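You operate a simulated robot arm through the tools that you are given. There is no shell and no other tool. Be economical: measure what you need, move in short steps, check, and stop when the job is done.

You are at the controls of a simulated robot arm. One attempt, no reset.

Task
Tip the pan's sugar into the pot that bears the card's word.
Fine: lid on the bench while you tip all in; pan back down, lid back on; spill none; leave the other pots and pan alone.
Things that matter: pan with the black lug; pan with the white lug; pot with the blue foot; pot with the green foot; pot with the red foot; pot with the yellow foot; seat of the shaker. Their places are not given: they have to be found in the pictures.

The check looks at the end state, three seconds after you hand in, the way a careful person would. Anything else that was tipped, shoved, dropped, spilled or broken makes it a failure. Lids that push on must go on centred and level and be pressed home; caps that screw on are set level and turned clockwise until they are tight.

Robot
A 7-joint arm with a two-finger parallel gripper, fixed in place. Base frame: the origin is at the foot of the arm, x ahead of it, y to its left, z up; the work surface is at about z = 0.88. Readings come in m, rad, newtons and seconds.
With the tool pointing down near the work surface it reaches from about 0.3 to 0.7 m from the base axis. Its first joint turns from -1.152 to 1.152 rad. Payload 1.57 kg.
Tool frame: the origin (TCP) lies between the finger pads and is the grasp point; the fingertips stand 0.03 m ahead of it; z points along the fingers, y is the line along which they close. The gripper opens to 0.11 m. The fingers are 0.024 m wide and 0.012 m thick; the gripper's body (0.048 by 0.112 m) begins 0.078 m behind the TCP.
Orientation is that of the tool frame in the base frame, as a unit quaternion [w, x, y, z]. With the fingers straight down and closing along the base's y, the tool's x points along the base's -x, its y along +y and its z along -z.

Tools
- The arm moves only by the tool step_arm. Its argument "deltas" is a list of rows, each a list of 3 entries, a list of its own where there are three numbers: the turn, a rotation vector about the tool's x, y, z in units of 5 degrees (1.0 is 5 degrees), then the shift along the tool's x, y, z in units of 20 mm (1.0 is 20 mm), then the finger opening in m, from 0 to 0.11. In form: [[[rx, ry, rz], [dx, dy, dz], fingers], ...]. A call has 1 to 10 rows; each row shifts and turns the commanded pose from where the row before left it, along the tool's axes as they then stand. A call with a number of a shift or a turn outside -1 to 1 is refused whole. A row lasts 0.2 s, in which the tool goes at most 0.05 m and 0.15 rad; a call with a longer step from one row to the next is refused whole, and so is a gripper value outside its range. Where a pose cannot be reached the arm comes as near as it can. A force on the tool above 40 N (or 10 N above the force at the start of the call, whichever is more), or a blocked arm, ends the call early, and 0.2 s more pass. Each finger travels about 0.108 m/s and halts on what it meets, pressing with about 24 N; the grip force reading is that of the motor and also rises with nothing between the fingers. The clock runs only during rows and for 0.2 s after the last one: add rows that do not move to give the fingers time. The reply holds the time, the measured pose of the TCP, the force on the tool along the base axes, the opening and the grip force, in the units named above and with some noise, with the torque about the TCP (base axes, N m) and any sound that the robot's microphone picked up.
- Cameras (640 x 400 px; columns grow to the right, rows downward): "scene" is fixed at [0.1483, -0.3854, 1.3916]; the picture's right is [0.89, -0.45, 0.00], its down [-0.30, -0.60, -0.74] and it looks along [0.33, 0.66, -0.68] (base axes); focal length 214 px, centre (320, 200). "wrist" rides on the gripper at [0.07, 0.016, -0.141] in the tool frame; the picture's right is [-0.23, 0.97, 0.00], its down [-0.86, -0.20, -0.48] and it looks along [-0.47, -0.11, 0.88] (tool axes); focal length 222 px, centre (320, 200).
- grab_frame(camera): a new picture of that camera. The clock stands still meanwhile.
- locate(camera, pixels): for up to 12 pixels [column, row] of the newest picture of that camera ("zoom" is the newest enlarged one), the place [x, y, z] in the base frame of the surface seen there, good to about 0.002 m. The clock stands still meanwhile.
- zoom(camera, box): a new picture of the part [left, top, right, bottom] of that camera's present view, enlarged. The clock stands still meanwhile.
- close_job(): hands the job in; it is judged then, once.

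Work in short steps. Measure before you move; look again where a grasp or a placing could have gone wrong, and mend it. You have 80 turns and 46 pictures in all, those below and enlarged ones among them. Open the gripper and draw the arm clear of the work before you hand the job in, unless the task says otherwise; then end with one line.

The tools are called after "Emit:" by a JSON object that holds its "api" and its "payload". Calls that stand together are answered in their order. step_arm: Moves the arm, as the interface text tells. Its arguments: {"type":"object","properties":{"deltas":{"type":"array"}},"required":["deltas"]} The other tools are called the same way: grab_frame (camera) takes a picture; locate (camera, pixels) gives the place of the surface under pixels of a picture; zoom (camera, box) takes an enlarged picture of a part of a camera's view; close_job () hands the job in.

At the start:

```text
time_s: 0.0
eef_pos: [0.386, -0.1233, 1.2764]
tool_rot: [0.0, 0.0, 1.0, -0.001]
wrist_force: [1.8, 0.0, 0.2]
wrist_torque: [0.01, -0.01, 0.01]
opening: 0.11
gripper_force: 0.0
```

scene: 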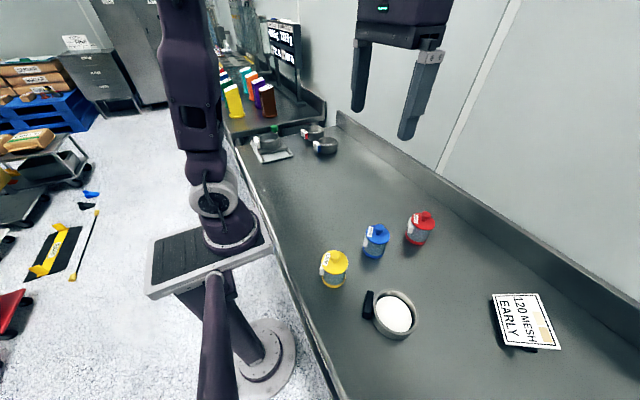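
wrist: 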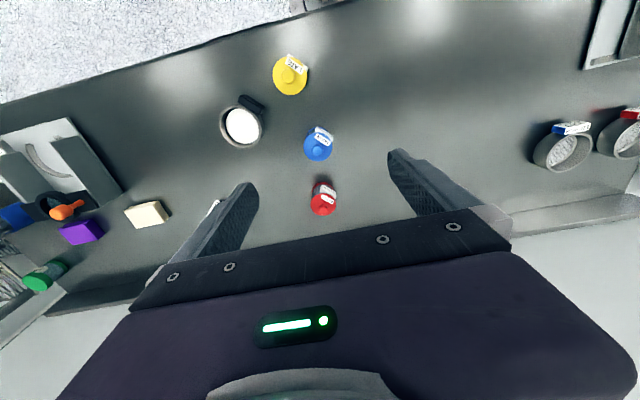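

The card at about (525,320) in the scene view seems to read "120 MESH EARLY"; three pots are at (334,268), (376,240) and (420,228), and a pan is at (393,315). I'll enlarge these to read the labels.

Emit:
{"api": "zoom", "payload": {"camera": "scene", "box": [300, 200, 460, 300]}}

Emit:
{"api": "zoom", "payload": {"camera": "scene", "box": [450, 270, 610, 370]}}

Emit:
{"api": "zoom", "payload": {"camera": "wrist", "box": [210, 40, 370, 140]}}

Emit:
{"api": "zoom", "payload": {"camera": "scene", "box": [230, 100, 350, 175]}}

```text
4.00 times, centred on (380, 250) of scene
```

zoom: 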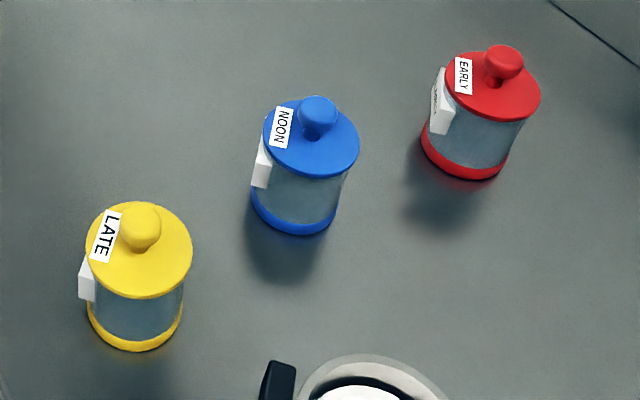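

```text
4.00 times, centred on (530, 320) of scene
```

zoom: 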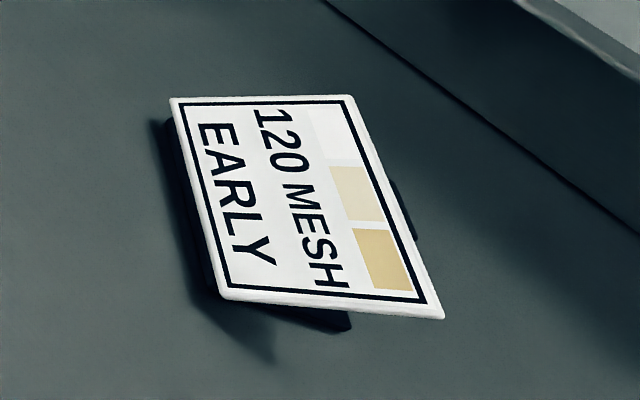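

```text
4.00 times, centred on (290, 90) of wrist
```

zoom: 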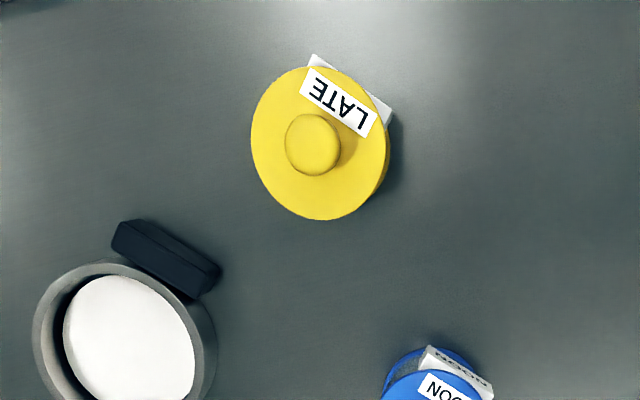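

```text
5.33 times, centred on (290, 138) of scene
```

zoom: 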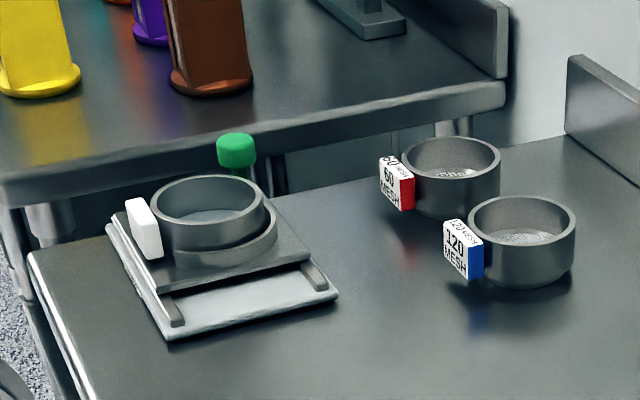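

Lids read LATE, NOON and EARLY, but the pots also have tags on their bodies, which could disagree with the lids. I'll enlarge those, plus the pans and the green-capped item.

Emit:
{"api": "zoom", "payload": {"camera": "scene", "box": [400, 205, 440, 230]}}

Emit:
{"api": "zoom", "payload": {"camera": "wrist", "box": [290, 170, 354, 210]}}

Emit:
{"api": "zoom", "payload": {"camera": "wrist", "box": [0, 110, 200, 310]}}

Emit:
{"api": "zoom", "payload": {"camera": "scene", "box": [340, 270, 436, 350]}}

```text
16.00 times, centred on (420, 218) of scene
```

zoom: 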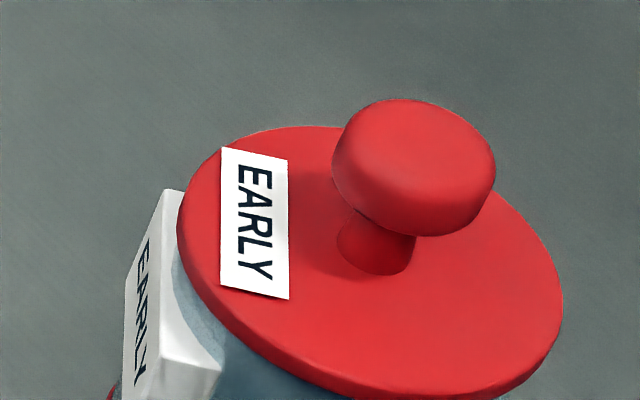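

```text
10.00 times, centred on (322, 190) of wrist
```

zoom: 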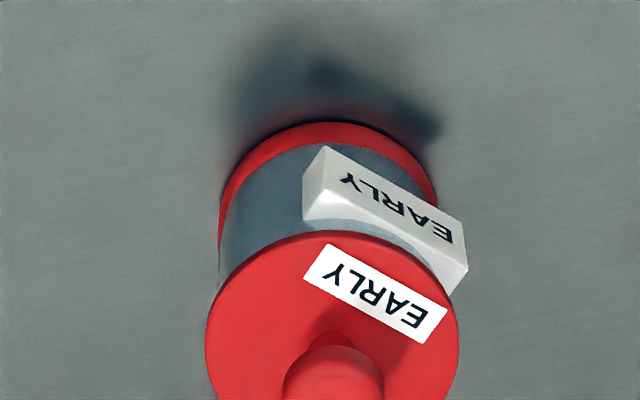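

```text
2.00 times, centred on (100, 210) of wrist
```

zoom: 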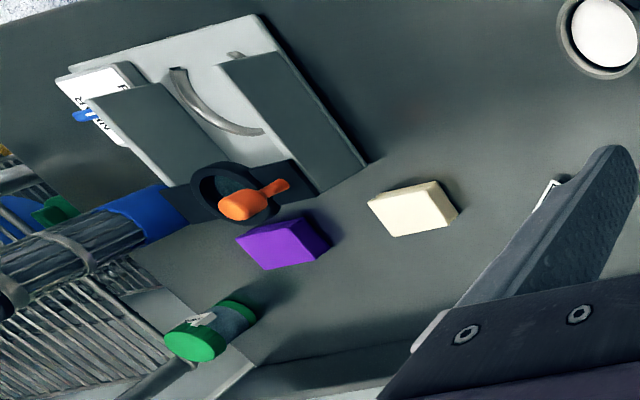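

```text
5.00 times, centred on (388, 310) of scene
```

zoom: 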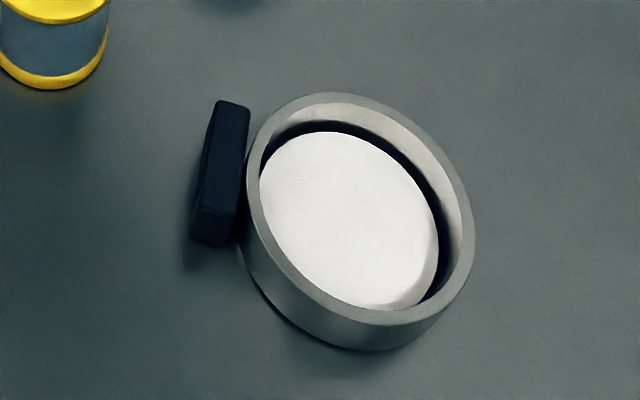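

Both red-pot tags read EARLY. Next I check the green pot's tag and the shaker pan's contents, and locate the pan rim and the red pot in this last zoom and the scene.

Emit:
{"api": "locate", "payload": {"camera": "zoom", "pixels": [[330, 98], [466, 240], [390, 318], [255, 180], [350, 220], [235, 105], [218, 230], [228, 170], [300, 122], [580, 350], [200, 235], [248, 108]]}}

Emit:
{"api": "locate", "payload": {"camera": "scene", "pixels": [[425, 214], [432, 225], [421, 229], [412, 217], [407, 240], [417, 243], [409, 226], [430, 219], [423, 221]]}}

Emit:
{"api": "zoom", "payload": {"camera": "wrist", "box": [15, 250, 79, 290]}}

Emit:
{"api": "zoom", "payload": {"camera": "scene", "box": [245, 120, 309, 160]}}

```text
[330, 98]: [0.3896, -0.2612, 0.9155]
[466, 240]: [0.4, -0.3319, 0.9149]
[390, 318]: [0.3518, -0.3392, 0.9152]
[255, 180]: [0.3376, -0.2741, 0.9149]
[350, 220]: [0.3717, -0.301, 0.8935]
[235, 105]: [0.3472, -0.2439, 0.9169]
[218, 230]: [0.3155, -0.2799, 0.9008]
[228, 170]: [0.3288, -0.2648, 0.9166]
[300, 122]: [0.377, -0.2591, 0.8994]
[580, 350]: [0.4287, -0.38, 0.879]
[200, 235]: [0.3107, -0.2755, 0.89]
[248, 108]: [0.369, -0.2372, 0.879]
```

```text
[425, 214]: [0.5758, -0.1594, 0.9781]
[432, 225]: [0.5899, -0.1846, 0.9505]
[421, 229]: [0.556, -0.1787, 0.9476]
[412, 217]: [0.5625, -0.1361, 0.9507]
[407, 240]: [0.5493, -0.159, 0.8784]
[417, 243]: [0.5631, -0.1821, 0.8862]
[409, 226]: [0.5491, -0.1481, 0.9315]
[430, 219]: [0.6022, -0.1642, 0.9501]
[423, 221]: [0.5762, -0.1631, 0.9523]
```

```text
10.00 times, centred on (47, 270) of wrist
```

zoom: 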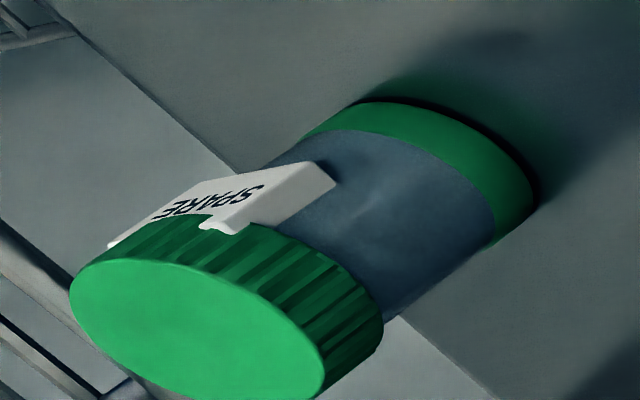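

```text
10.00 times, centred on (277, 140) of scene
```

zoom: 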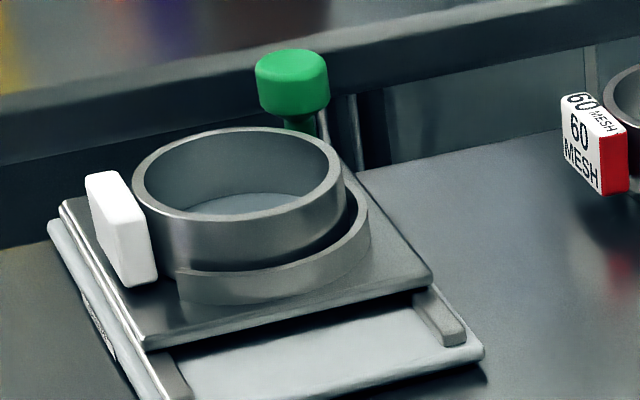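

The green pot reads SPARE and the shaker pan is empty, so the target is the red pot and the full pan is the black-lug one. I'll locate the neighbouring obstacles and the red knob details.

Emit:
{"api": "grab_frame", "payload": {"camera": "scene"}}

Emit:
{"api": "locate", "payload": {"camera": "scene", "pixels": [[334, 257], [376, 229], [492, 294], [560, 349], [500, 345], [540, 295], [450, 280], [470, 250], [440, 330]]}}

Emit:
{"api": "zoom", "payload": {"camera": "scene", "box": [396, 205, 444, 250]}}

Emit:
{"api": "locate", "payload": {"camera": "zoom", "pixels": [[400, 80], [360, 110], [425, 105], [395, 135], [350, 145], [350, 75], [250, 165], [520, 170], [340, 235], [400, 300]]}}

```text
33 pictures are left
```

scene: 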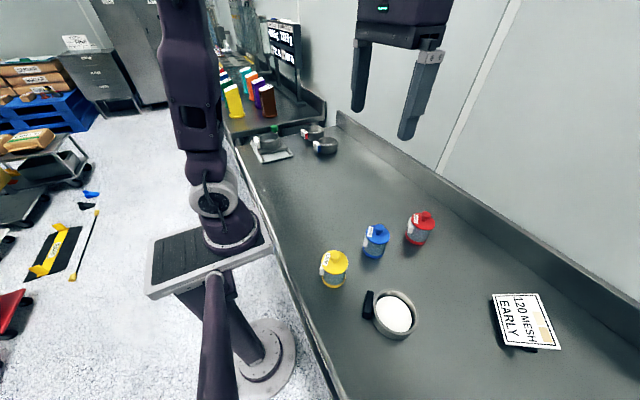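

```text
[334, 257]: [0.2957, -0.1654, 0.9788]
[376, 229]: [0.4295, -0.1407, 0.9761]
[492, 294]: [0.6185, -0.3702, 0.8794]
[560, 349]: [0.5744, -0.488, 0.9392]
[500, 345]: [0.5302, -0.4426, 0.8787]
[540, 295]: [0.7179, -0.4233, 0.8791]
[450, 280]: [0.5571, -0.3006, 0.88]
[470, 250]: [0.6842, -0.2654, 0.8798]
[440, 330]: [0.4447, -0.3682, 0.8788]
```

```text
8.89 times, centred on (420, 228) of scene
```

zoom: 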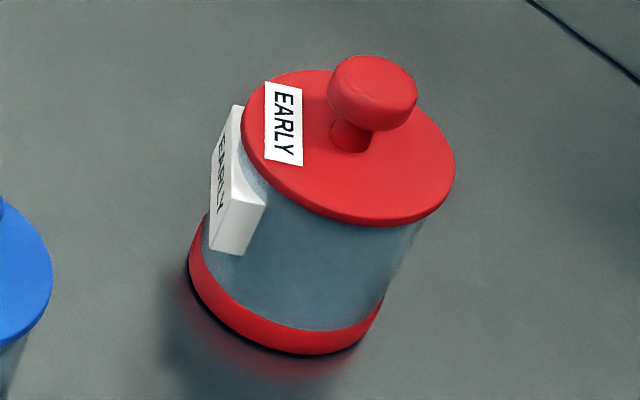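

```text
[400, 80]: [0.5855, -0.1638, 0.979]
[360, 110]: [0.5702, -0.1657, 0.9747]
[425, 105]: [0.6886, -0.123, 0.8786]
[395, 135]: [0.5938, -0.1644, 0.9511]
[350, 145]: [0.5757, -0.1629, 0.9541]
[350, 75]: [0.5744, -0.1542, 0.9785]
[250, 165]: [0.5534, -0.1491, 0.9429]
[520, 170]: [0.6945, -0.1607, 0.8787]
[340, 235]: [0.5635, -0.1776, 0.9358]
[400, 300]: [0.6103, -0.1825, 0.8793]
```

Target geometry: red pot near (0.578,-0.160), lid top ≈0.951, knob top ≈0.979, bench 0.879. I move above the red pot for a wrist look.

Emit:
{"api": "step_arm", "payload": {"deltas": [[[0, 0, 0], [-0.96, -0.18, 0.9], 0.11], [[0, 0, 0], [-0.96, -0.18, 0.9], 0.11], [[0, 0, 0], [-0.96, -0.18, 0.9], 0.11], [[0, 0, 0], [-0.96, -0.18, 0.9], 0.11], [[0, 0, 0], [-0.96, -0.18, 0.9], 0.11], [[0, 0, 0], [-0.96, -0.18, 0.9], 0.11], [[0, 0, 0], [-0.96, -0.18, 0.9], 0.11], [[0, 0, 0], [-0.96, -0.18, 0.9], 0.11], [[0, 0, 0], [-0.96, -0.18, 0.9], 0.11], [[0, 0, 0], [-0.96, -0.18, 0.9], 0.11]]}}

Emit:
{"api": "grab_frame", "payload": {"camera": "wrist"}}

```text
time_s: 2.2
eef_pos: [0.5788, -0.1566, 1.0959]
tool_rot: [0.0, 0.0, 1.0, 0.0]
wrist_force: [-0.2, 0.6, -0.8]
wrist_torque: [-0.04, -0.01, -0.01]
opening: 0.1099
gripper_force: 0.0
```

```text
31 pictures are left
```

wrist: 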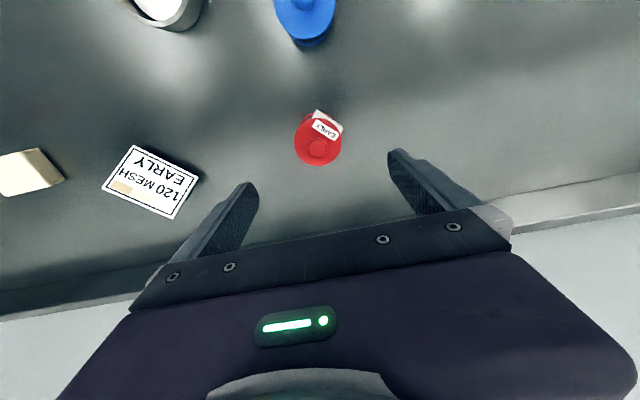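

The red lid is in view at (318,140). I locate its edges and the knob in the wrist view.

Emit:
{"api": "locate", "payload": {"camera": "wrist", "pixels": [[318, 148], [312, 150], [325, 148], [318, 143], [318, 157], [299, 138], [340, 138], [318, 163], [304, 156], [336, 155], [302, 125]]}}

Emit:
{"api": "zoom", "payload": {"camera": "wrist", "box": [286, 105, 350, 170]}}

```text
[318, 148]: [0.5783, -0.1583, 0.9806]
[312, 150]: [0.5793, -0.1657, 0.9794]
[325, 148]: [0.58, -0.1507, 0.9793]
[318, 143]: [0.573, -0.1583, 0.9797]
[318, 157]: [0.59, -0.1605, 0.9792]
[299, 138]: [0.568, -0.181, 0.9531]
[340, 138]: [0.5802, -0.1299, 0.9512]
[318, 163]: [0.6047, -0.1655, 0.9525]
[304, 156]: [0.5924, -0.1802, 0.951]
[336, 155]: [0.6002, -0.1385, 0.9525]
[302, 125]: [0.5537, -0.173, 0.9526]
```

```text
6.15 times, centred on (318, 138) of wrist
```

zoom: 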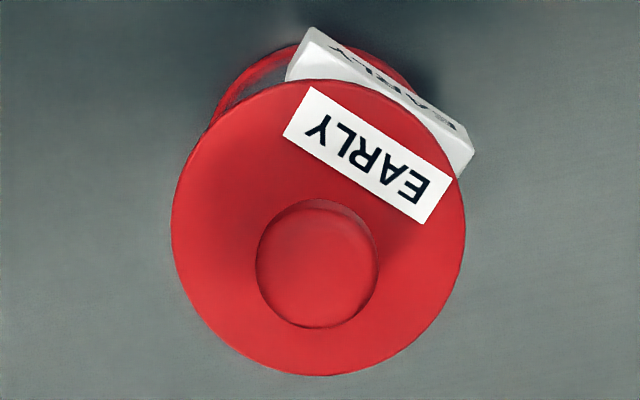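

I take symmetric edge points on the zoom for the knob and lid centres.

Emit:
{"api": "locate", "payload": {"camera": "zoom", "pixels": [[262, 265], [372, 265], [318, 215], [318, 322], [176, 232], [460, 222], [312, 370], [322, 84], [220, 340], [420, 340], [210, 140], [418, 110]]}}

```text
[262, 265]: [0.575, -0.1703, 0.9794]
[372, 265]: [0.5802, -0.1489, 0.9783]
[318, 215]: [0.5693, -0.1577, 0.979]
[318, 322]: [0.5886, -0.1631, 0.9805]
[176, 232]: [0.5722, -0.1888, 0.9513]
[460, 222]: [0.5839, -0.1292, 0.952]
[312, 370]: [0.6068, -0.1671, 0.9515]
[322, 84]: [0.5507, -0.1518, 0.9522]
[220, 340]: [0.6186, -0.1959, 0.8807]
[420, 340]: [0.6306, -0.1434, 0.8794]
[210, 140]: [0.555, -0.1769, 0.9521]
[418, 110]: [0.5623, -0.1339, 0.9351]
```

Lid centre ≈ knob centre ≈ (0.5784,-0.1596). I descend so the fingertips stop about 5 mm above the lid plate, then close on the knob.

Emit:
{"api": "step_arm", "payload": {"deltas": [[[0, 0, 0], [0, -0.15, 0.9], 0.08], [[0, 0, 0], [0.02, 0, 0.9], 0.06], [[0, 0, 0], [0, 0, 0.9], 0.06], [[0, 0, 0], [0, 0, 0.9], 0.06], [[0, 0, 0], [0, 0, 0.9], 0.06], [[0, 0, 0], [0, 0, 0.6], 0.06], [[0, 0, 0], [0, 0, 0.3], 0.06], [[0, 0, 0], [0, 0, 0.1], 0.06], [[0, 0, 0], [0, 0, 0], 0.06]]}}

Emit:
{"api": "step_arm", "payload": {"deltas": [[[0, 0, 0], [0, 0, 0], 0.02], [[0, 0, 0], [0, 0, 0], 0.01], [[0, 0, 0], [0, 0, 0], 0.01], [[0, 0, 0], [0, 0, 0], 0.01]]}}

```text
time_s: 4.2
eef_pos: [0.5784, -0.1621, 0.9853]
tool_rot: [0.001, 0.001, 1.0, 0.0]
wrist_force: [-0.7, 0.2, 0.5]
wrist_torque: [0.0, 0.01, -0.01]
opening: 0.0599
gripper_force: 0.1
```

```text
time_s: 5.2
eef_pos: [0.5778, -0.1603, 0.9858]
tool_rot: [0.0, -0.001, 1.0, 0.0]
wrist_force: [0.0, 0.3, -0.6]
wrist_torque: [0.01, 0.03, 0.02]
opening: 0.022
gripper_force: 23.8
heard: snap
```

Gripped at 0.022 m with 24 N; a "snap" was heard, so I lift gently and look.

Emit:
{"api": "step_arm", "payload": {"deltas": [[[0, 0, 0], [0, 0, -0.1], 0.01], [[0, 0, 0], [0, 0, -0.1], 0.01], [[0, 0, 0], [0, 0, -0.2], 0.01], [[0, 0, 0], [0, 0, -0.3], 0.01], [[0, 0, 0], [0, 0, -0.5], 0.01], [[0, 0, 0], [0, 0, -0.8], 0.01], [[0, 0, 0], [0, 0, -0.8], 0.01]]}}

Emit:
{"api": "grab_frame", "payload": {"camera": "scene"}}

```text
time_s: 6.8
eef_pos: [0.5778, -0.1607, 1.0422]
tool_rot: [0.0, 0.0, 1.0, 0.0]
wrist_force: [0.4, -0.6, 0.1]
wrist_torque: [0.0, -0.02, -0.04]
opening: 0.0218
gripper_force: 23.7
```

```text
29 pictures are left
```

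scene: 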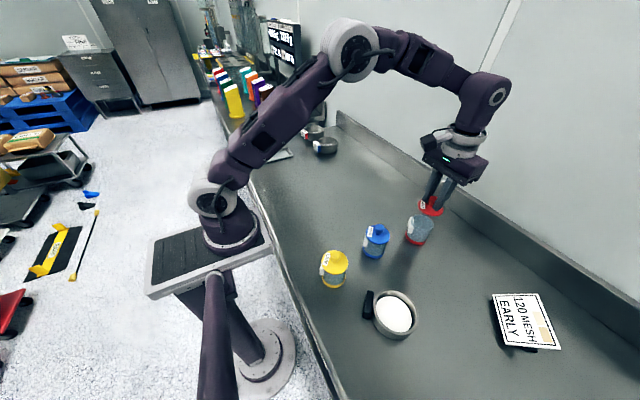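

The lid came off cleanly and hangs from the gripper at (430,208). I carry it to clear bench near (0.55,0.02).

Emit:
{"api": "step_arm", "payload": {"deltas": [[[0, 0, 0], [0.1, 0.9, -0.3], 0.01], [[0, 0, 0], [0.1, 0.9, 0], 0.01], [[0, 0, 0], [0.15, 0.9, 0], 0.01], [[0, 0, 0], [0.15, 0.9, 0], 0.01], [[0, 0, 0], [0.15, 0.9, 0], 0.01], [[0, 0, 0], [0.15, 0.9, 0], 0.01], [[0, 0, 0], [0.15, 0.9, 0.5], 0.01], [[0, 0, 0], [0.15, 0.9, 0.8], 0.01], [[0, 0, 0], [0.15, 0.9, 0.8], 0.01], [[0, 0, 0], [0.15, 0.9, 0.8], 0.01]]}}

Emit:
{"api": "step_arm", "payload": {"deltas": [[[0, 0, 0], [0, 0, 0.9], 0.01], [[0, 0, 0], [0, 0, 0.9], 0.01], [[0, 0, 0], [0, 0, 0.6], 0.01], [[0, 0, 0], [0, 0, 0.2], 0.01], [[0, 0, 0], [0, 0, 0], 0.01]]}}

Emit:
{"api": "zoom", "payload": {"camera": "scene", "box": [360, 130, 456, 190]}}

```text
time_s: 9.0
eef_pos: [0.5502, 0.0185, 0.9924]
tool_rot: [0.0, 0.0, 1.0, 0.0]
wrist_force: [0.4, -0.2, 0.0]
wrist_torque: [-0.02, -0.01, -0.01]
opening: 0.0215
gripper_force: 24.4
```

```text
time_s: 10.2
eef_pos: [0.5494, 0.0178, 0.9391]
tool_rot: [0.0, 0.0, 1.0, 0.0]
wrist_force: [0.1, 1.0, -1.0]
wrist_torque: [0.01, 0.01, 0.03]
opening: 0.0213
gripper_force: 24.2
```

```text
6.67 times, centred on (408, 160) of scene
```

zoom: 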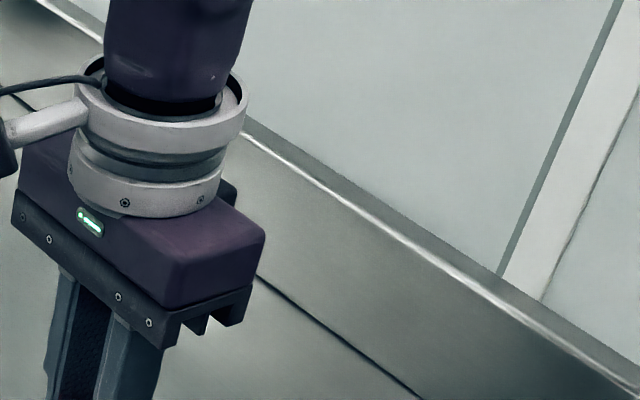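

The zoom box missed the lid; I look again lower, around (375,215).

Emit:
{"api": "zoom", "payload": {"camera": "scene", "box": [335, 165, 431, 225]}}

```text
6.67 times, centred on (383, 195) of scene
```

zoom: 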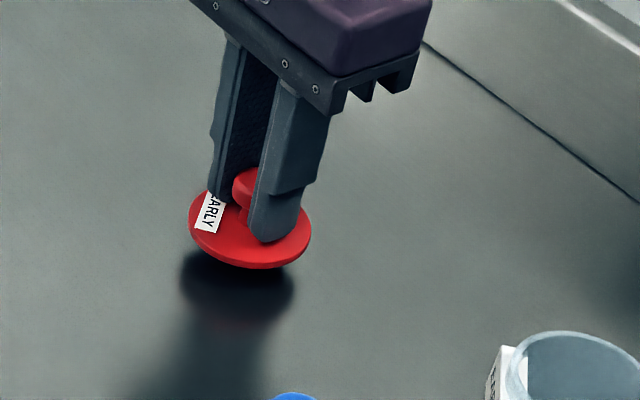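

The lid is level, still off the bench. I measure its height to know the remaining drop.

Emit:
{"api": "locate", "payload": {"camera": "zoom", "pixels": [[195, 225], [250, 255], [250, 265], [250, 285], [570, 338], [600, 375]]}}

Emit:
{"api": "step_arm", "payload": {"deltas": [[[0, 0, 0], [0, 0, 0.2], 0.01], [[0, 0, 0], [0, 0, 0.1], 0.01], [[0, 0, 0], [0, 0, 0.1], 0.01], [[0, 0, 0], [0, 0, 0], 0.01]]}}

```text
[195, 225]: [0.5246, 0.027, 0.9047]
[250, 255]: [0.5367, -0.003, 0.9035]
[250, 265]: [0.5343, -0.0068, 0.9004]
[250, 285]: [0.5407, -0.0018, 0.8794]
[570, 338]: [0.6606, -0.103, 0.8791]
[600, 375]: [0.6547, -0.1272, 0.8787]
```

```text
time_s: 11.2
eef_pos: [0.5505, 0.0183, 0.9299]
tool_rot: [0.001, 0.0, 1.0, 0.0]
wrist_force: [-0.4, -0.1, -0.5]
wrist_torque: [0.02, 0.0, -0.02]
opening: 0.0215
gripper_force: 23.7
```

Lid plate underside is about 10 mm above the bench. I go down in 2 mm steps, watching force.

Emit:
{"api": "step_arm", "payload": {"deltas": [[[0, 0, 0], [0, 0, 0.1], 0.01], [[0, 0, 0], [0, 0, 0.1], 0.01], [[0, 0, 0], [0, 0, 0], 0.01]]}}

Emit:
{"api": "step_arm", "payload": {"deltas": [[[0, 0, 0], [0, 0, 0.1], 0.01], [[0, 0, 0], [0, 0, 0.1], 0.01], [[0, 0, 0], [0, 0, 0], 0.01]]}}

```text
time_s: 12.0
eef_pos: [0.5499, 0.0174, 0.9281]
tool_rot: [0.001, 0.0, 1.0, 0.0]
wrist_force: [-0.9, -0.6, 0.4]
wrist_torque: [-0.01, 0.01, 0.0]
opening: 0.0214
gripper_force: 23.7
```

```text
time_s: 12.8
eef_pos: [0.5513, 0.0176, 0.9252]
tool_rot: [0.003, 0.0, 1.0, 0.0]
wrist_force: [5.1, -3.2, 31.0]
wrist_torque: [-0.07, -0.18, 0.09]
opening: 0.0216
gripper_force: 24.0
```

Contact with 31 N at z≈0.926. I back off 3 mm of command and release, then rise.

Emit:
{"api": "step_arm", "payload": {"deltas": [[[0, 0, 0], [0, 0, -0.15], 0.01], [[0, 0, 0], [0, 0, 0], 0.03], [[0, 0, 0], [0, 0, 0], 0.05], [[0, 0, 0], [0, 0, 0], 0.05], [[0, 0, 0], [0, 0, -0.5], 0.05], [[0, 0, 0], [0, 0, -1], 0.05], [[0, 0, 0], [0, 0, -1], 0.05], [[0, 0, 0], [0, 0, -1], 0.05], [[0, 0, 0], [0, 0, -1], 0.05], [[0, 0, 0], [0, 0, -1], 0.05]]}}

Emit:
{"api": "zoom", "payload": {"camera": "scene", "box": [335, 165, 479, 255]}}

Emit:
{"api": "locate", "payload": {"camera": "zoom", "pixels": [[330, 245], [470, 240], [395, 215], [400, 285], [400, 250], [355, 300]]}}

```text
time_s: 15.0
eef_pos: [0.5489, 0.0178, 1.0369]
tool_rot: [0.0, 0.001, 1.0, 0.0]
wrist_force: [-0.4, 0.0, 0.5]
wrist_torque: [-0.01, 0.01, -0.01]
opening: 0.0502
gripper_force: 0.1
```

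```text
4.44 times, centred on (407, 210) of scene
```

zoom: 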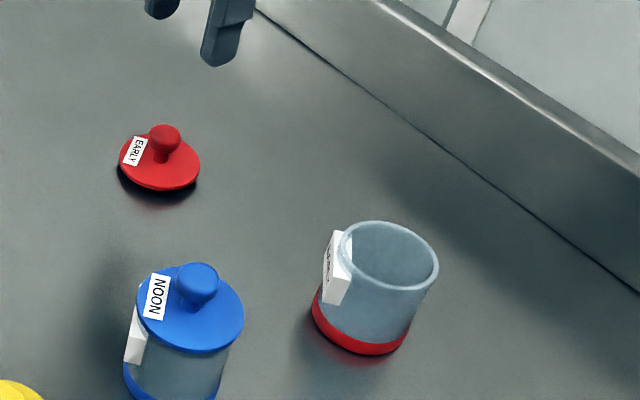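

```text
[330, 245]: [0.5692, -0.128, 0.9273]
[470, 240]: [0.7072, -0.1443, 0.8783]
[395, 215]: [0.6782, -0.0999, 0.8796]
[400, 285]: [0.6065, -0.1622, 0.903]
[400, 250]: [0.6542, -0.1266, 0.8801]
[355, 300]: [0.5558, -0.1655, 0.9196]
```

The lid rests level and the pot is open. Before taking the pan I test in free air whether the wrist can turn 180° about the tool axis, as this would give a high-clearance pour with the pan hanging below the lug.

Emit:
{"api": "step_arm", "payload": {"deltas": [[[0, 0, 1], [0, 0, -0.8], 0.11], [[0, 0, 1], [0, 0, -0.8], 0.11], [[0, 0, 1], [0, 0, -0.8], 0.11], [[0, 0, 1], [0, 0, -0.8], 0.11], [[0, 0, 1], [0, 0, -0.8], 0.11], [[0, 0, 1], [0, 0, -0.8], 0.11], [[0, 0, 1], [0, 0, -0.8], 0.11], [[0, 0, 1], [0, 0, -0.8], 0.11], [[0, 0, 1], [0, 0, -0.8], 0.11], [[0, 0, 1], [0, 0, 0], 0.11]]}}

Emit:
{"api": "step_arm", "payload": {"deltas": [[[0, 0, 1], [0, 0, 0], 0.11], [[0, 0, 1], [0, 0, 0], 0.11], [[0, 0, 1], [0, 0, 0], 0.11], [[0, 0, 1], [0, 0, 0], 0.11], [[0, 0, 1], [0, 0, 0], 0.11], [[0, 0, 1], [0, 0, 0], 0.11], [[0, 0, 1], [0, 0, 0], 0.11], [[0, 0, 1], [0, 0, 0], 0.11], [[0, 0, 1], [0, 0, 0], 0.11], [[0, 0, 1], [0, 0, 0], 0.11]]}}

Emit:
{"api": "step_arm", "payload": {"deltas": [[[0, 0, 1], [0, 0, 0], 0.11], [[0, 0, 1], [0, 0, 0], 0.11], [[0, 0, 1], [0, 0, 0], 0.11], [[0, 0, 1], [0, 0, 0], 0.11], [[0, 0, 1], [0, 0, 0], 0.11], [[0, 0, 1], [0, 0, 0], 0.11], [[0, 0, 1], [0, 0, 0], 0.11], [[0, 0, 1], [0, 0, 0], 0.11], [[0, 0, 1], [0, 0, 0], 0.11], [[0, 0, 1], [0, 0, 0], 0.11]]}}

```text
time_s: 17.2
eef_pos: [0.5489, 0.0154, 1.1814]
tool_rot: [0.001, 0.424, 0.905, 0.0]
wrist_force: [0.5, 0.6, 0.2]
wrist_torque: [0.01, -0.02, -0.02]
opening: 0.11
gripper_force: 0.2
```

```text
time_s: 19.4
eef_pos: [0.5502, 0.0173, 1.1792]
tool_rot: [0.0, 0.766, 0.642, 0.0]
wrist_force: [0.5, 0.4, 0.1]
wrist_torque: [0.0, -0.02, -0.01]
opening: 0.11
gripper_force: 0.0
```

```text
time_s: 21.6
eef_pos: [0.5508, 0.0172, 1.1799]
tool_rot: [0.0, 0.966, 0.258, 0.001]
wrist_force: [1.0, 0.5, 0.0]
wrist_torque: [0.04, 0.01, 0.02]
opening: 0.1098
gripper_force: 0.0
```

150° reached with no trouble. I finish the turn and test pitching the tool up to horizontal and beyond.

Emit:
{"api": "step_arm", "payload": {"deltas": [[[0, 0, 1], [0, 0, 0], 0.11], [[0, 0, 1], [0, 0, 0], 0.11], [[0, 0, 1], [0, 0, 0], 0.11], [[0, 0, 1], [0, 0, 0], 0.11], [[0, 0, 1], [0, 0, 0], 0.11], [[0, 0, 1], [0, 0, 0], 0.11], [[0, 1, 0], [0, 0, 0], 0.11], [[0, 1, 0], [0, 0, 0], 0.11], [[0, 1, 0], [0, 0, 0], 0.11], [[0, 1, 0], [0, 0, 0], 0.11]]}}

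Emit:
{"api": "step_arm", "payload": {"deltas": [[[0, 1, 0], [0, 0, 0], 0.11], [[0, 1, 0], [0, 0, 0], 0.11], [[0, 1, 0], [0, 0, 0], 0.11], [[0, 1, 0], [0, 0, 0], 0.11], [[0, 1, 0], [0, 0, 0], 0.11], [[0, 1, 0], [0, 0, 0], 0.11], [[0, 1, 0], [0, 0, 0], 0.11], [[0, 1, 0], [0, 0, 0], 0.11], [[0, 1, 0], [0, 0, 0], 0.11], [[0, 1, 0], [0, 0, 0], 0.11]]}}

Emit:
{"api": "step_arm", "payload": {"deltas": [[[0, 1, 0], [0, 0, 0], 0.11], [[0, 1, 0], [0, 0, 0], 0.11], [[0, 1, 0], [0, 0, 0], 0.11], [[0, 1, 0], [0, 0, 0], 0.11], [[0, 1, 0], [0, 0, 0], 0.11], [[0, 1, 0], [0, 0, 0], 0.11], [[0, 1, 0], [0, 0, 0], 0.11], [[0, 1, 0], [0, 0, 0], 0.11], [[0, 1, 0], [0, 0, 0], 0.11], [[0, 1, 0], [0, 0, 0], 0.11]]}}

Emit:
{"api": "grab_frame", "payload": {"camera": "scene"}}

```text
time_s: 23.8
eef_pos: [0.5505, 0.0177, 1.1802]
tool_rot: [0.0, 0.985, 0.0, 0.174]
wrist_force: [-0.6, -0.7, 0.5]
wrist_torque: [0.01, -0.01, 0.01]
opening: 0.1101
gripper_force: 0.0
```

```text
time_s: 26.0
eef_pos: [0.5586, 0.013, 1.1755]
tool_rot: [0.0, 0.819, -0.001, 0.574]
wrist_force: [-0.1, -0.2, -0.2]
wrist_torque: [-0.02, -0.01, -0.01]
opening: 0.1099
gripper_force: 0.1
out of reach, approached as far as the arm can: row 5, 6
```

```text
time_s: 28.2
eef_pos: [0.6097, 0.0189, 1.2242]
tool_rot: [0.0, 0.501, 0.0, 0.865]
wrist_force: [-0.4, -0.4, 0.0]
wrist_torque: [0.01, 0.0, 0.02]
opening: 0.11
gripper_force: 0.1
out of reach, approached as far as the arm can: row 4, 6, 8, 9, 10
```

```text
25 pictures are left
```

scene: 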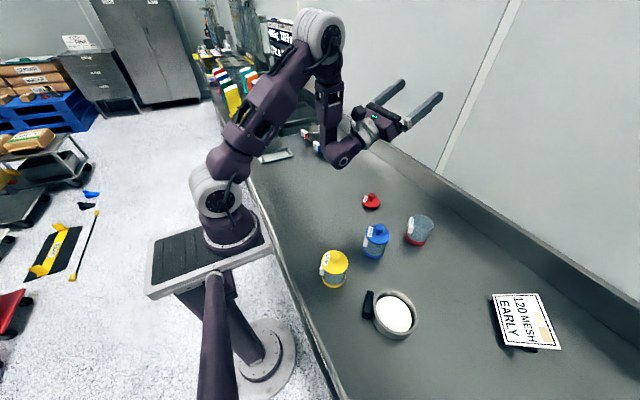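

The wrist turns freely and even points 30° up, but with positional drift near the base. A sideways pour (hand from the −y side, pointing +y) suits better, needing only a 45° yaw; I test that orientation now.

Emit:
{"api": "step_arm", "payload": {"deltas": [[[0, -1, 0], [0, 0, 0], 0.11], [[0, -1, 0], [0, 0, 0], 0.11], [[0, -1, 0], [0, 0, 0], 0.11], [[0, -1, 0], [0, 0, 0], 0.11], [[0, -1, 0], [0, 0, 0], 0.11], [[0.996, 0, 0.087], [0, 0, 0], 0.11], [[0.996, 0, 0.087], [0, 0, 0], 0.11], [[0.996, 0, 0.087], [0, 0, 0], 0.11], [[0.996, 0, 0.087], [0, 0, 0], 0.11], [[0.996, 0, 0.087], [0, 0, 0], 0.11]]}}

Emit:
{"api": "step_arm", "payload": {"deltas": [[[0.996, 0, 0.087], [0, 0, 0], 0.11], [[0.996, 0, 0.087], [0, 0, 0], 0.11], [[0.996, 0, 0.087], [0, 0, 0], 0.11], [[0.996, 0, 0.087], [0, 0, 0], 0.11], [[0.996, 0, 0.087], [0, 0, 0], 0.11], [[0.996, 0, 0.087], [0, 0, 0], 0.11], [[0.996, 0, 0.087], [0, 0, 0], 0.11], [[0.996, 0, 0.087], [0, 0, 0], 0.11], [[0.996, 0, 0.087], [0, 0, 0], 0.11], [[0.996, 0, 0.087], [0, 0, 0], 0.11]]}}

```text
time_s: 30.4
eef_pos: [0.6098, 0.0197, 1.2235]
tool_rot: [-0.159, 0.66, 0.147, 0.72]
wrist_force: [-0.2, 0.2, -0.3]
wrist_torque: [-0.02, -0.03, -0.01]
opening: 0.1101
gripper_force: 0.1
```

```text
time_s: 32.6
eef_pos: [0.6264, 0.0549, 1.2059]
tool_rot: [-0.449, 0.535, 0.412, 0.585]
wrist_force: [-0.1, 0.1, 0.0]
wrist_torque: [0.03, 0.0, -0.02]
opening: 0.1103
gripper_force: 0.1
out of reach, approached as far as the arm can: row 3, 4, 5
```

Orientation is reached to 75° azimuth. I finish turning and shift to the would-be pour TCP at about (0.578,-0.205,1.062), staying well above everything.

Emit:
{"api": "step_arm", "payload": {"deltas": [[[0.996, 0, 0.087], [0, 0, 0], 0.11], [[0.996, 0, 0.087], [0, 0, 0], 0.11], [[0.996, 0, 0.087], [0, 0, 0], 0.11], [[0, 0, 0], [0, 0, -1], 0.11], [[0, 0, 0], [0, 0, -1], 0.11], [[0, 0, 0], [0, 0, -1], 0.11], [[0, 0, 0], [0, 0, -1], 0.11], [[0, 0, 0], [0, 0, -1], 0.11], [[0, 0, 0], [-0.2, -0.3, -1], 0.11], [[0, 0, 0], [-0.2, -0.3, -1], 0.11]]}}

Emit:
{"api": "step_arm", "payload": {"deltas": [[[0, 0, 0], [-0.5, -0.3, -1], 0.11], [[0, 0, 0], [-0.8, -0.3, -1], 0.11], [[0, 0, 0], [-0.8, -0.3, -1], 0.11], [[0, 0, 0], [-0.8, -0.3, -1], 0.11], [[0, 0, 0], [-0.8, -0.3, -1], 0.11], [[0, 0, 0], [-0.8, -0.3, -1], 0.11], [[0, 0, 0], [-0.8, 0, -0.6], 0.11]]}}

Emit:
{"api": "grab_frame", "payload": {"camera": "scene"}}

```text
time_s: 34.8
eef_pos: [0.6151, -0.0605, 1.1904]
tool_rot: [0.522, -0.477, -0.478, -0.521]
wrist_force: [0.6, -0.9, -0.1]
wrist_torque: [0.01, 0.0, 0.02]
opening: 0.1101
gripper_force: 0.1
out of reach, approached as far as the arm can: row 8, 9, 10
```

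```text
time_s: 36.4
eef_pos: [0.5426, -0.1471, 1.0806]
tool_rot: [-0.52, 0.478, 0.477, 0.522]
wrist_force: [-0.3, 0.0, 0.2]
wrist_torque: [0.02, -0.02, -0.01]
opening: 0.1098
gripper_force: 0.0
out of reach, approached as far as the arm can: row 1, 2, 3, 4, 5, 6, 7
```

```text
24 pictures are left
```

scene: 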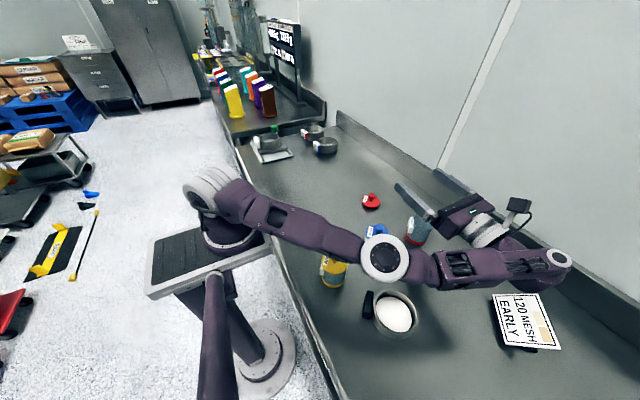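

This brings the elbow low over the yellow pot, so the −y approach is unsuitable. I reverse exactly the same way out, upward first.

Emit:
{"api": "step_arm", "payload": {"deltas": [[[0, 0, 0], [0.8, 0, 0.6], 0.11], [[0, 0, 0], [0.8, 0.3, 1], 0.11], [[0, 0, 0], [0.8, 0.3, 1], 0.11], [[0, 0, 0], [0.8, 0.3, 1], 0.11], [[0, 0, 0], [0.8, 0.3, 1], 0.11], [[0, 0, 0], [0.8, 0.3, 1], 0.11], [[0, 0, 0], [0.5, 0.3, 1], 0.11], [[0, 0, 0], [0.2, 0.3, 1], 0.11], [[0, 0, 0], [0.2, 0, 0], 0.11]]}}

Emit:
{"api": "grab_frame", "payload": {"camera": "scene"}}

```text
time_s: 38.4
eef_pos: [0.5848, -0.004, 1.2087]
tool_rot: [-0.521, 0.478, 0.479, 0.521]
wrist_force: [0.7, -0.2, -0.5]
wrist_torque: [-0.05, -0.03, 0.01]
opening: 0.1102
gripper_force: 0.0
```

```text
23 pictures are left
```

scene: 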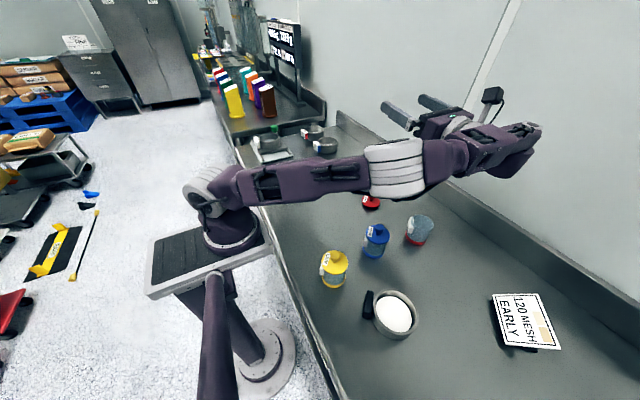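

Nothing was disturbed. I fold the tool back to pointing straight down and return to the nominal yaw.

Emit:
{"api": "step_arm", "payload": {"deltas": [[[0, -1, 0], [0, 0, 0], 0.11], [[0, -1, 0], [0, 0, 0], 0.11], [[0, -1, 0], [0, 0, 0], 0.11], [[0, -1, 0], [0, 0, 0], 0.11], [[0, -1, 0], [0, 0, 0], 0.11], [[0, -1, 0], [0, 0, 0], 0.11], [[0, -1, 0], [0, 0, 0], 0.11], [[0, -1, 0], [0, 0, 0], 0.11], [[0, -1, 0], [0, 0, 0], 0.11], [[0, -1, 0], [0, 0, 0], 0.11]]}}

Emit:
{"api": "step_arm", "payload": {"deltas": [[[0, -1, 0], [0, 0, 0], 0.11], [[0, -1, 0], [0, 0, 0], 0.11], [[0, -1, 0], [0, 0, 0], 0.11], [[0, -1, 0], [0, 0, 0], 0.11], [[0, -1, 0], [0, 0, 0], 0.11], [[0, -1, 0], [0, 0, 0], 0.11], [[0, -1, 0], [0, 0, 0], 0.11], [[0, -1, 0], [0, 0, 0], 0.11], [[0, -1, 0], [0, 0, 0], 0.11], [[0, 0, -1], [0, 0, 0], 0.11]]}}

Emit:
{"api": "step_arm", "payload": {"deltas": [[[0, 0, -1], [0, 0, 0], 0.11], [[0, 0, -1], [0, 0, 0], 0.11], [[0, 0, -1], [0, 0, 0], 0.11], [[0, 0, -1], [0, 0, 0], 0.11], [[0, 0, -1], [0, 0, 0], 0.11], [[0, 0, -1], [0, 0, 0], 0.11], [[0, 0, -1], [0, 0, 0], 0.11], [[0, 0, -1], [0, 0, 0], 0.11], [[0, 0, -1], [0, 0, 0], 0.11], [[0, 0, -1], [0, 0, 0], 0.11]]}}

Emit:
{"api": "step_arm", "payload": {"deltas": [[[0, 0, -1], [0, 0, 0], 0.11], [[0, 0, -1], [0, 0, 0], 0.11], [[0, 0, -1], [0, 0, 0], 0.11], [[0, 0, -1], [0, 0, 0], 0.11], [[0, 0, -1], [0, 0, 0], 0.11], [[0, 0, -1], [0, 0, 0], 0.11], [[0, 0, -1], [0, 0, 0], 0.11]]}}

Emit:
{"api": "grab_frame", "payload": {"camera": "scene"}}

```text
time_s: 40.6
eef_pos: [0.5841, -0.0048, 1.2092]
tool_rot: [-0.269, 0.654, 0.653, 0.27]
wrist_force: [-0.1, -0.2, 0.1]
wrist_torque: [-0.03, 0.0, -0.06]
opening: 0.1099
gripper_force: 0.0
```

```text
time_s: 42.8
eef_pos: [0.5832, -0.003, 1.2097]
tool_rot: [0.001, 0.676, 0.737, -0.002]
wrist_force: [0.2, -1.0, -0.1]
wrist_torque: [-0.01, 0.02, 0.02]
opening: 0.1099
gripper_force: 0.1
```

```text
time_s: 45.0
eef_pos: [0.5845, -0.0043, 1.2092]
tool_rot: [0.001, 0.3, 0.954, 0.0]
wrist_force: [0.7, 0.2, 0.9]
wrist_torque: [-0.02, 0.0, 0.01]
opening: 0.1098
gripper_force: 0.0
```

```text
time_s: 46.6
eef_pos: [0.5864, -0.0045, 1.2106]
tool_rot: [0.001, -0.001, 1.0, 0.0]
wrist_force: [0.3, 0.6, -0.4]
wrist_torque: [0.01, 0.01, -0.01]
opening: 0.11
gripper_force: 0.0
```

```text
22 pictures are left
```

scene: 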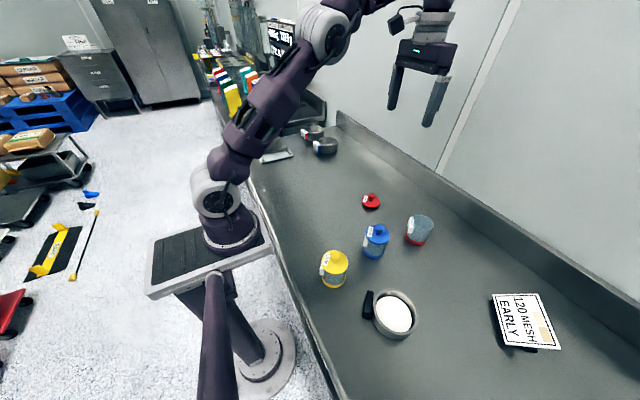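

The posture is back to elbow-up. Now I test the mirror option: hand coming from the +y side (yaw −90°, then pitch), which should keep the elbow high.

Emit:
{"api": "step_arm", "payload": {"deltas": [[[0, 0, -1], [0, 0, 0], 0.11], [[0, 0, -1], [0, 0, 0], 0.11], [[0, 0, -1], [0, 0, 0], 0.11], [[0, 0, -1], [0, 0, 0], 0.11], [[0, 0, -1], [0, 0, 0], 0.11], [[0, 0, -1], [0, 0, 0], 0.11], [[0, 0, -1], [0, 0, 0], 0.11], [[0, 0, -1], [0, 0, 0], 0.11], [[0, 0, -1], [0, 0, 0], 0.11], [[0, 0, -1], [0, 0, 0], 0.11]]}}

Emit:
{"api": "step_arm", "payload": {"deltas": [[[0, 0, -1], [0, 0, 0], 0.11], [[0, 0, -1], [0, 0, 0], 0.11], [[0, 0, -1], [0, 0, 0], 0.11], [[0, 0, -1], [0, 0, 0], 0.11], [[0, 0, -1], [0, 0, 0], 0.11], [[0, 0, -1], [0, 0, 0], 0.11], [[0, 0, -1], [0, 0, 0], 0.11], [[0, 0, -1], [0, 0, 0], 0.11], [[0, 1, 0], [0, 0, 0], 0.11], [[0, 1, 0], [0, 0, 0], 0.11]]}}

Emit:
{"api": "step_arm", "payload": {"deltas": [[[0, 1, 0], [0, 0, 0], 0.11], [[0, 1, 0], [0, 0, 0], 0.11], [[0, 1, 0], [0, 0, 0], 0.11], [[0, 1, 0], [0, 0, 0], 0.11], [[0, 1, 0], [0, 0, 0], 0.11], [[0, 1, 0], [0, 0, 0], 0.11], [[0, 1, 0], [0, 0, 0], 0.11], [[0, 1, 0], [0, 0, 0], 0.11], [[0, 1, 0], [0, 0, 0], 0.11], [[0, 1, 0], [0, 0, 0], 0.11]]}}

Emit:
{"api": "step_arm", "payload": {"deltas": [[[0, 1, 0], [0, 0, 0], 0.11], [[0, 1, 0], [0, 0, 0], 0.11], [[0, 1, 0], [0, 0, 0], 0.11], [[0, 1, 0], [0, 0, 0], 0.11], [[0, 1, 0], [0, 0, 0], 0.11], [[0, 1, 0], [0, 0, 0], 0.11], [[0, 1, 0], [0, 0, 0], 0.11]]}}

Emit:
{"api": "grab_frame", "payload": {"camera": "scene"}}

```text
time_s: 48.8
eef_pos: [0.5848, -0.0042, 1.2078]
tool_rot: [0.0, -0.424, 0.906, -0.001]
wrist_force: [0.5, 0.6, -0.4]
wrist_torque: [-0.02, -0.02, -0.01]
opening: 0.1101
gripper_force: 0.1
```

```text
time_s: 51.0
eef_pos: [0.5852, -0.0039, 1.2085]
tool_rot: [0.062, 0.704, -0.704, 0.064]
wrist_force: [-0.4, -0.2, 0.4]
wrist_torque: [0.01, -0.01, -0.01]
opening: 0.1099
gripper_force: 0.0
```

```text
time_s: 53.2
eef_pos: [0.5855, -0.0044, 1.2095]
tool_rot: [-0.355, -0.611, 0.612, -0.355]
wrist_force: [0.3, -0.1, -0.8]
wrist_torque: [-0.01, 0.0, 0.0]
opening: 0.1102
gripper_force: 0.1
```

```text
time_s: 54.8
eef_pos: [0.5855, -0.0041, 1.2084]
tool_rot: [0.521, 0.477, -0.477, 0.523]
wrist_force: [0.4, -0.8, 0.1]
wrist_torque: [-0.06, -0.01, 0.02]
opening: 0.1099
gripper_force: 0.1
```

```text
21 pictures are left
```

scene: 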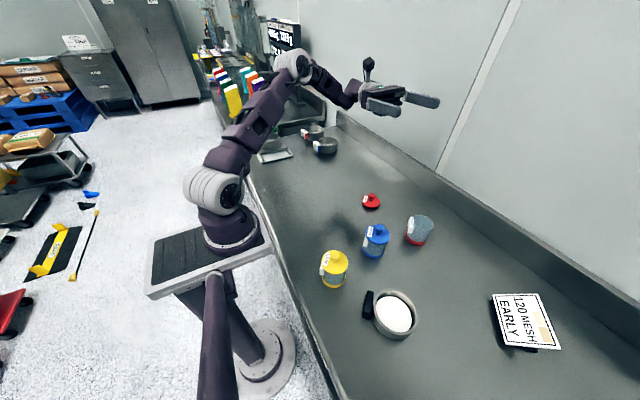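

All reached precisely with the elbow high. I shift to the pour TCP (0.578,-0.115,1.062) to confirm, and also raise the pitch by 10° more.

Emit:
{"api": "step_arm", "payload": {"deltas": [[[0, 0, 0], [-0.9, 0.05, 0.6], 0.11], [[0, 0, 0], [-0.9, 0.05, 0.6], 0.11], [[0, 0, 0], [-0.9, 0.05, 0.6], 0.11], [[0, 0, 0], [-0.9, 0.05, 0.6], 0.11], [[0, 0, 0], [-0.9, 0.05, 0.6], 0.11], [[0, 0, 0], [-0.9, 0.05, 0.6], 0.11], [[0, 0, 0], [-0.9, 0.05, 0.6], 0.11], [[0, 0, 0], [-0.9, 0.05, 0.6], 0.11], [[0, 1, 0], [-0.5, 0, 0], 0.11], [[0, 1, 0], [0, 0, 0], 0.11]]}}

Emit:
{"api": "grab_frame", "payload": {"camera": "scene"}}

```text
time_s: 57.0
eef_pos: [0.5761, -0.1134, 1.0643]
tool_rot: [0.561, 0.43, -0.43, 0.562]
wrist_force: [-0.9, -0.1, 0.2]
wrist_torque: [0.0, -0.02, -0.01]
opening: 0.1101
gripper_force: 0.0
```

```text
20 pictures are left
```

scene: 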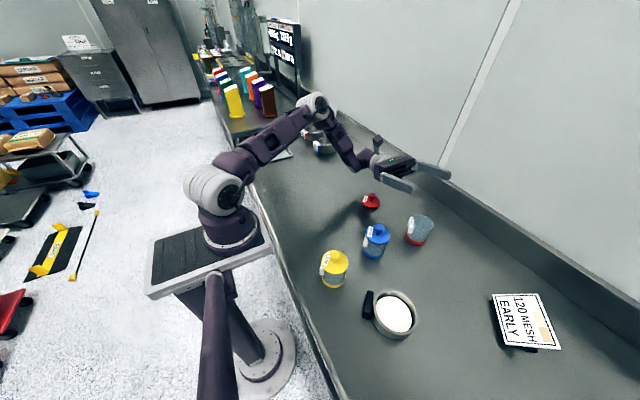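

Pour pose confirmed reachable with pitch 15° above horizontal and ample clearance. I now go back: rise and fold the tool down.

Emit:
{"api": "step_arm", "payload": {"deltas": [[[0, -1, 0], [1, 0, 0], 0.11], [[0, -1, 0], [1, 0, 0], 0.11], [[0, -1, 0], [1, 0, 0], 0.11], [[0, -1, 0], [1, 0, 0], 0.11], [[0, -1, 0], [1, 0, 0], 0.11], [[0, -1, 0], [0.5, 0, 0], 0.11], [[0, -1, 0], [0, 0, 0], 0.11], [[0, -1, 0], [0, 0, 0], 0.11], [[0, -1, 0], [0, 0, 0], 0.11], [[0, -1, 0], [0, 0, 0], 0.11]]}}

Emit:
{"api": "step_arm", "payload": {"deltas": [[[0, -1, 0], [0, 0, 0], 0.11], [[0, -1, 0], [0, 0, 0], 0.11], [[0, -1, 0], [0, 0, 0], 0.11], [[0, -1, 0], [0, 0, 0], 0.11], [[0, -1, 0], [0, 0, 0], 0.11], [[0, -1, 0], [0, 0, 0], 0.11], [[0, -1, 0], [0, 0, 0], 0.11], [[0, -1, 0], [0, 0, 0], 0.11], [[0, -1, 0], [0, 0, 0], 0.11], [[0, -1, 0], [0, 0, 0], 0.11]]}}

Emit:
{"api": "step_arm", "payload": {"deltas": [[[0, -1, 0], [0, 0, 0], 0.11], [[0, 0, 1], [0, 0, 0], 0.11], [[0, 0, 1], [0, 0, 0], 0.11], [[0, 0, 1], [0, 0, 0], 0.11], [[0, 0, 1], [0, 0, 0], 0.11], [[0, 0, 1], [0, 0, 0], 0.11], [[0, 0, 1], [0, 0, 0], 0.11], [[0, 0, 1], [0, 0, 0], 0.11], [[0, 0, 1], [0, 0, 0], 0.11], [[0, 0, 1], [0, 0, 0], 0.11]]}}

Emit:
{"api": "step_arm", "payload": {"deltas": [[[0, 0, 1], [0, 0, 0], 0.11], [[0, 0, 1], [0, 0, 0], 0.11], [[0, 0, 1], [0, 0, 0], 0.11], [[0, 0, 1], [0, 0, 0], 0.11], [[0, 0, 1], [0, 0, 0], 0.11], [[0, 0, 1], [0, 0, 0], 0.11], [[0, 0, 1], [0, 0, 0], 0.11], [[0, 0, 1], [0, 0, 0], 0.11], [[0, 0, 1], [0, 0, 0], 0.11], [[0, 0, 1], [0, 0, 0], 0.11]]}}

```text
time_s: 59.2
eef_pos: [0.5767, -0.1054, 1.1731]
tool_rot: [0.326, 0.627, -0.627, 0.326]
wrist_force: [-0.4, 0.0, 0.2]
wrist_torque: [0.03, -0.03, 0.0]
opening: 0.1101
gripper_force: 0.0
```

```text
time_s: 61.4
eef_pos: [0.5787, -0.1069, 1.1735]
tool_rot: [-0.031, -0.706, 0.707, -0.031]
wrist_force: [0.1, -0.7, 0.2]
wrist_torque: [0.03, -0.02, -0.02]
opening: 0.1102
gripper_force: 0.1
```

```text
time_s: 63.6
eef_pos: [0.576, -0.1065, 1.1726]
tool_rot: [0.001, -0.381, 0.925, -0.001]
wrist_force: [-0.5, -0.2, 0.1]
wrist_torque: [0.01, -0.01, 0.03]
opening: 0.1102
gripper_force: 0.1
```

```text
time_s: 65.8
eef_pos: [0.5768, -0.1065, 1.1727]
tool_rot: [0.001, 0.045, 0.999, -0.001]
wrist_force: [0.3, -0.2, 0.0]
wrist_torque: [-0.03, -0.01, -0.02]
opening: 0.11
gripper_force: 0.0
```

I move over toward the pan at a safe height and yaw to the lug's tangent (tool x towards azimuth 135°).

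Emit:
{"api": "step_arm", "payload": {"deltas": [[[0, 0, 0], [0.95, -0.74, 0.3], 0.11], [[0, 0, 0], [0.95, -0.74, 0.3], 0.11], [[0, 0, 0], [0.95, -0.74, 0.3], 0.11], [[0, 0, 0], [0.95, -0.74, 0.3], 0.11], [[0, 0, 0], [0.95, -0.74, 0.3], 0.11], [[0, 0, 0], [0.95, -0.74, 0.3], 0.11], [[0, 0, 0], [0.95, -0.74, 0.3], 0.11], [[0, 0, 0], [0.95, -0.74, 0.3], 0.11], [[0, 0, 0], [0.95, -0.74, 0.3], 0.11], [[0, 0, 0], [0.95, -0.74, 0.3], 0.11]]}}

Emit:
{"api": "step_arm", "payload": {"deltas": [[[0, 0, 0], [0.95, -0.74, 0.3], 0.11], [[0, 0, 0], [0.95, -0.74, 0.3], 0.11], [[0, 0, 1], [0, 0, 0.3], 0.11], [[0, 0, 1], [0, 0, 0.3], 0.11], [[0, 0, 1], [0, 0, 0.3], 0.11], [[0, 0, 1], [0, 0, 0.3], 0.11], [[0, 0, 1], [0, 0, 0.3], 0.11], [[0, 0, 1], [0, 0, 0.3], 0.11], [[0, 0, 1], [0, 0, 0], 0.11], [[0, 0, 1], [0, 0, 0], 0.11]]}}

Emit:
{"api": "grab_frame", "payload": {"camera": "wrist"}}

```text
time_s: 68.0
eef_pos: [0.3748, -0.2385, 1.1105]
tool_rot: [0.001, 0.044, 0.999, -0.001]
wrist_force: [-0.2, 0.9, 0.2]
wrist_torque: [0.01, 0.0, 0.01]
opening: 0.11
gripper_force: 0.1
```

```text
time_s: 70.2
eef_pos: [0.3338, -0.2625, 1.0644]
tool_rot: [0.001, 0.383, 0.924, 0.0]
wrist_force: [-0.3, 0.7, 0.2]
wrist_torque: [-0.01, -0.01, 0.04]
opening: 0.11
gripper_force: 0.1
```

```text
19 pictures are left
```

wrist: 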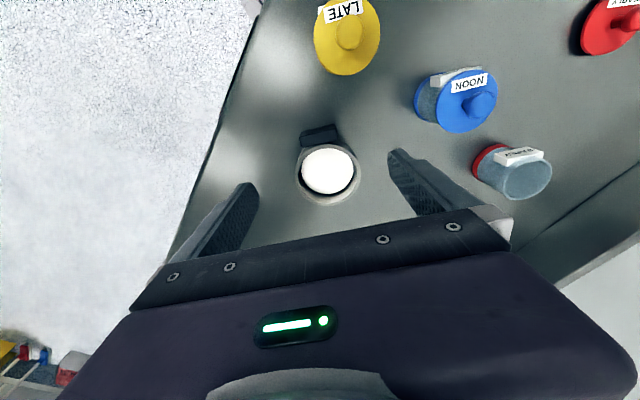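

The lug is at (320,135) in the wrist view. I zoom in and measure its corners and the rim.

Emit:
{"api": "zoom", "payload": {"camera": "wrist", "box": [280, 115, 376, 211]}}

```text
4.17 times, centred on (328, 163) of wrist
```

zoom: 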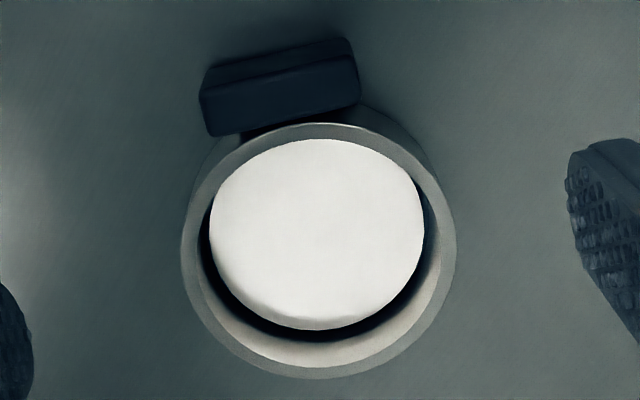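

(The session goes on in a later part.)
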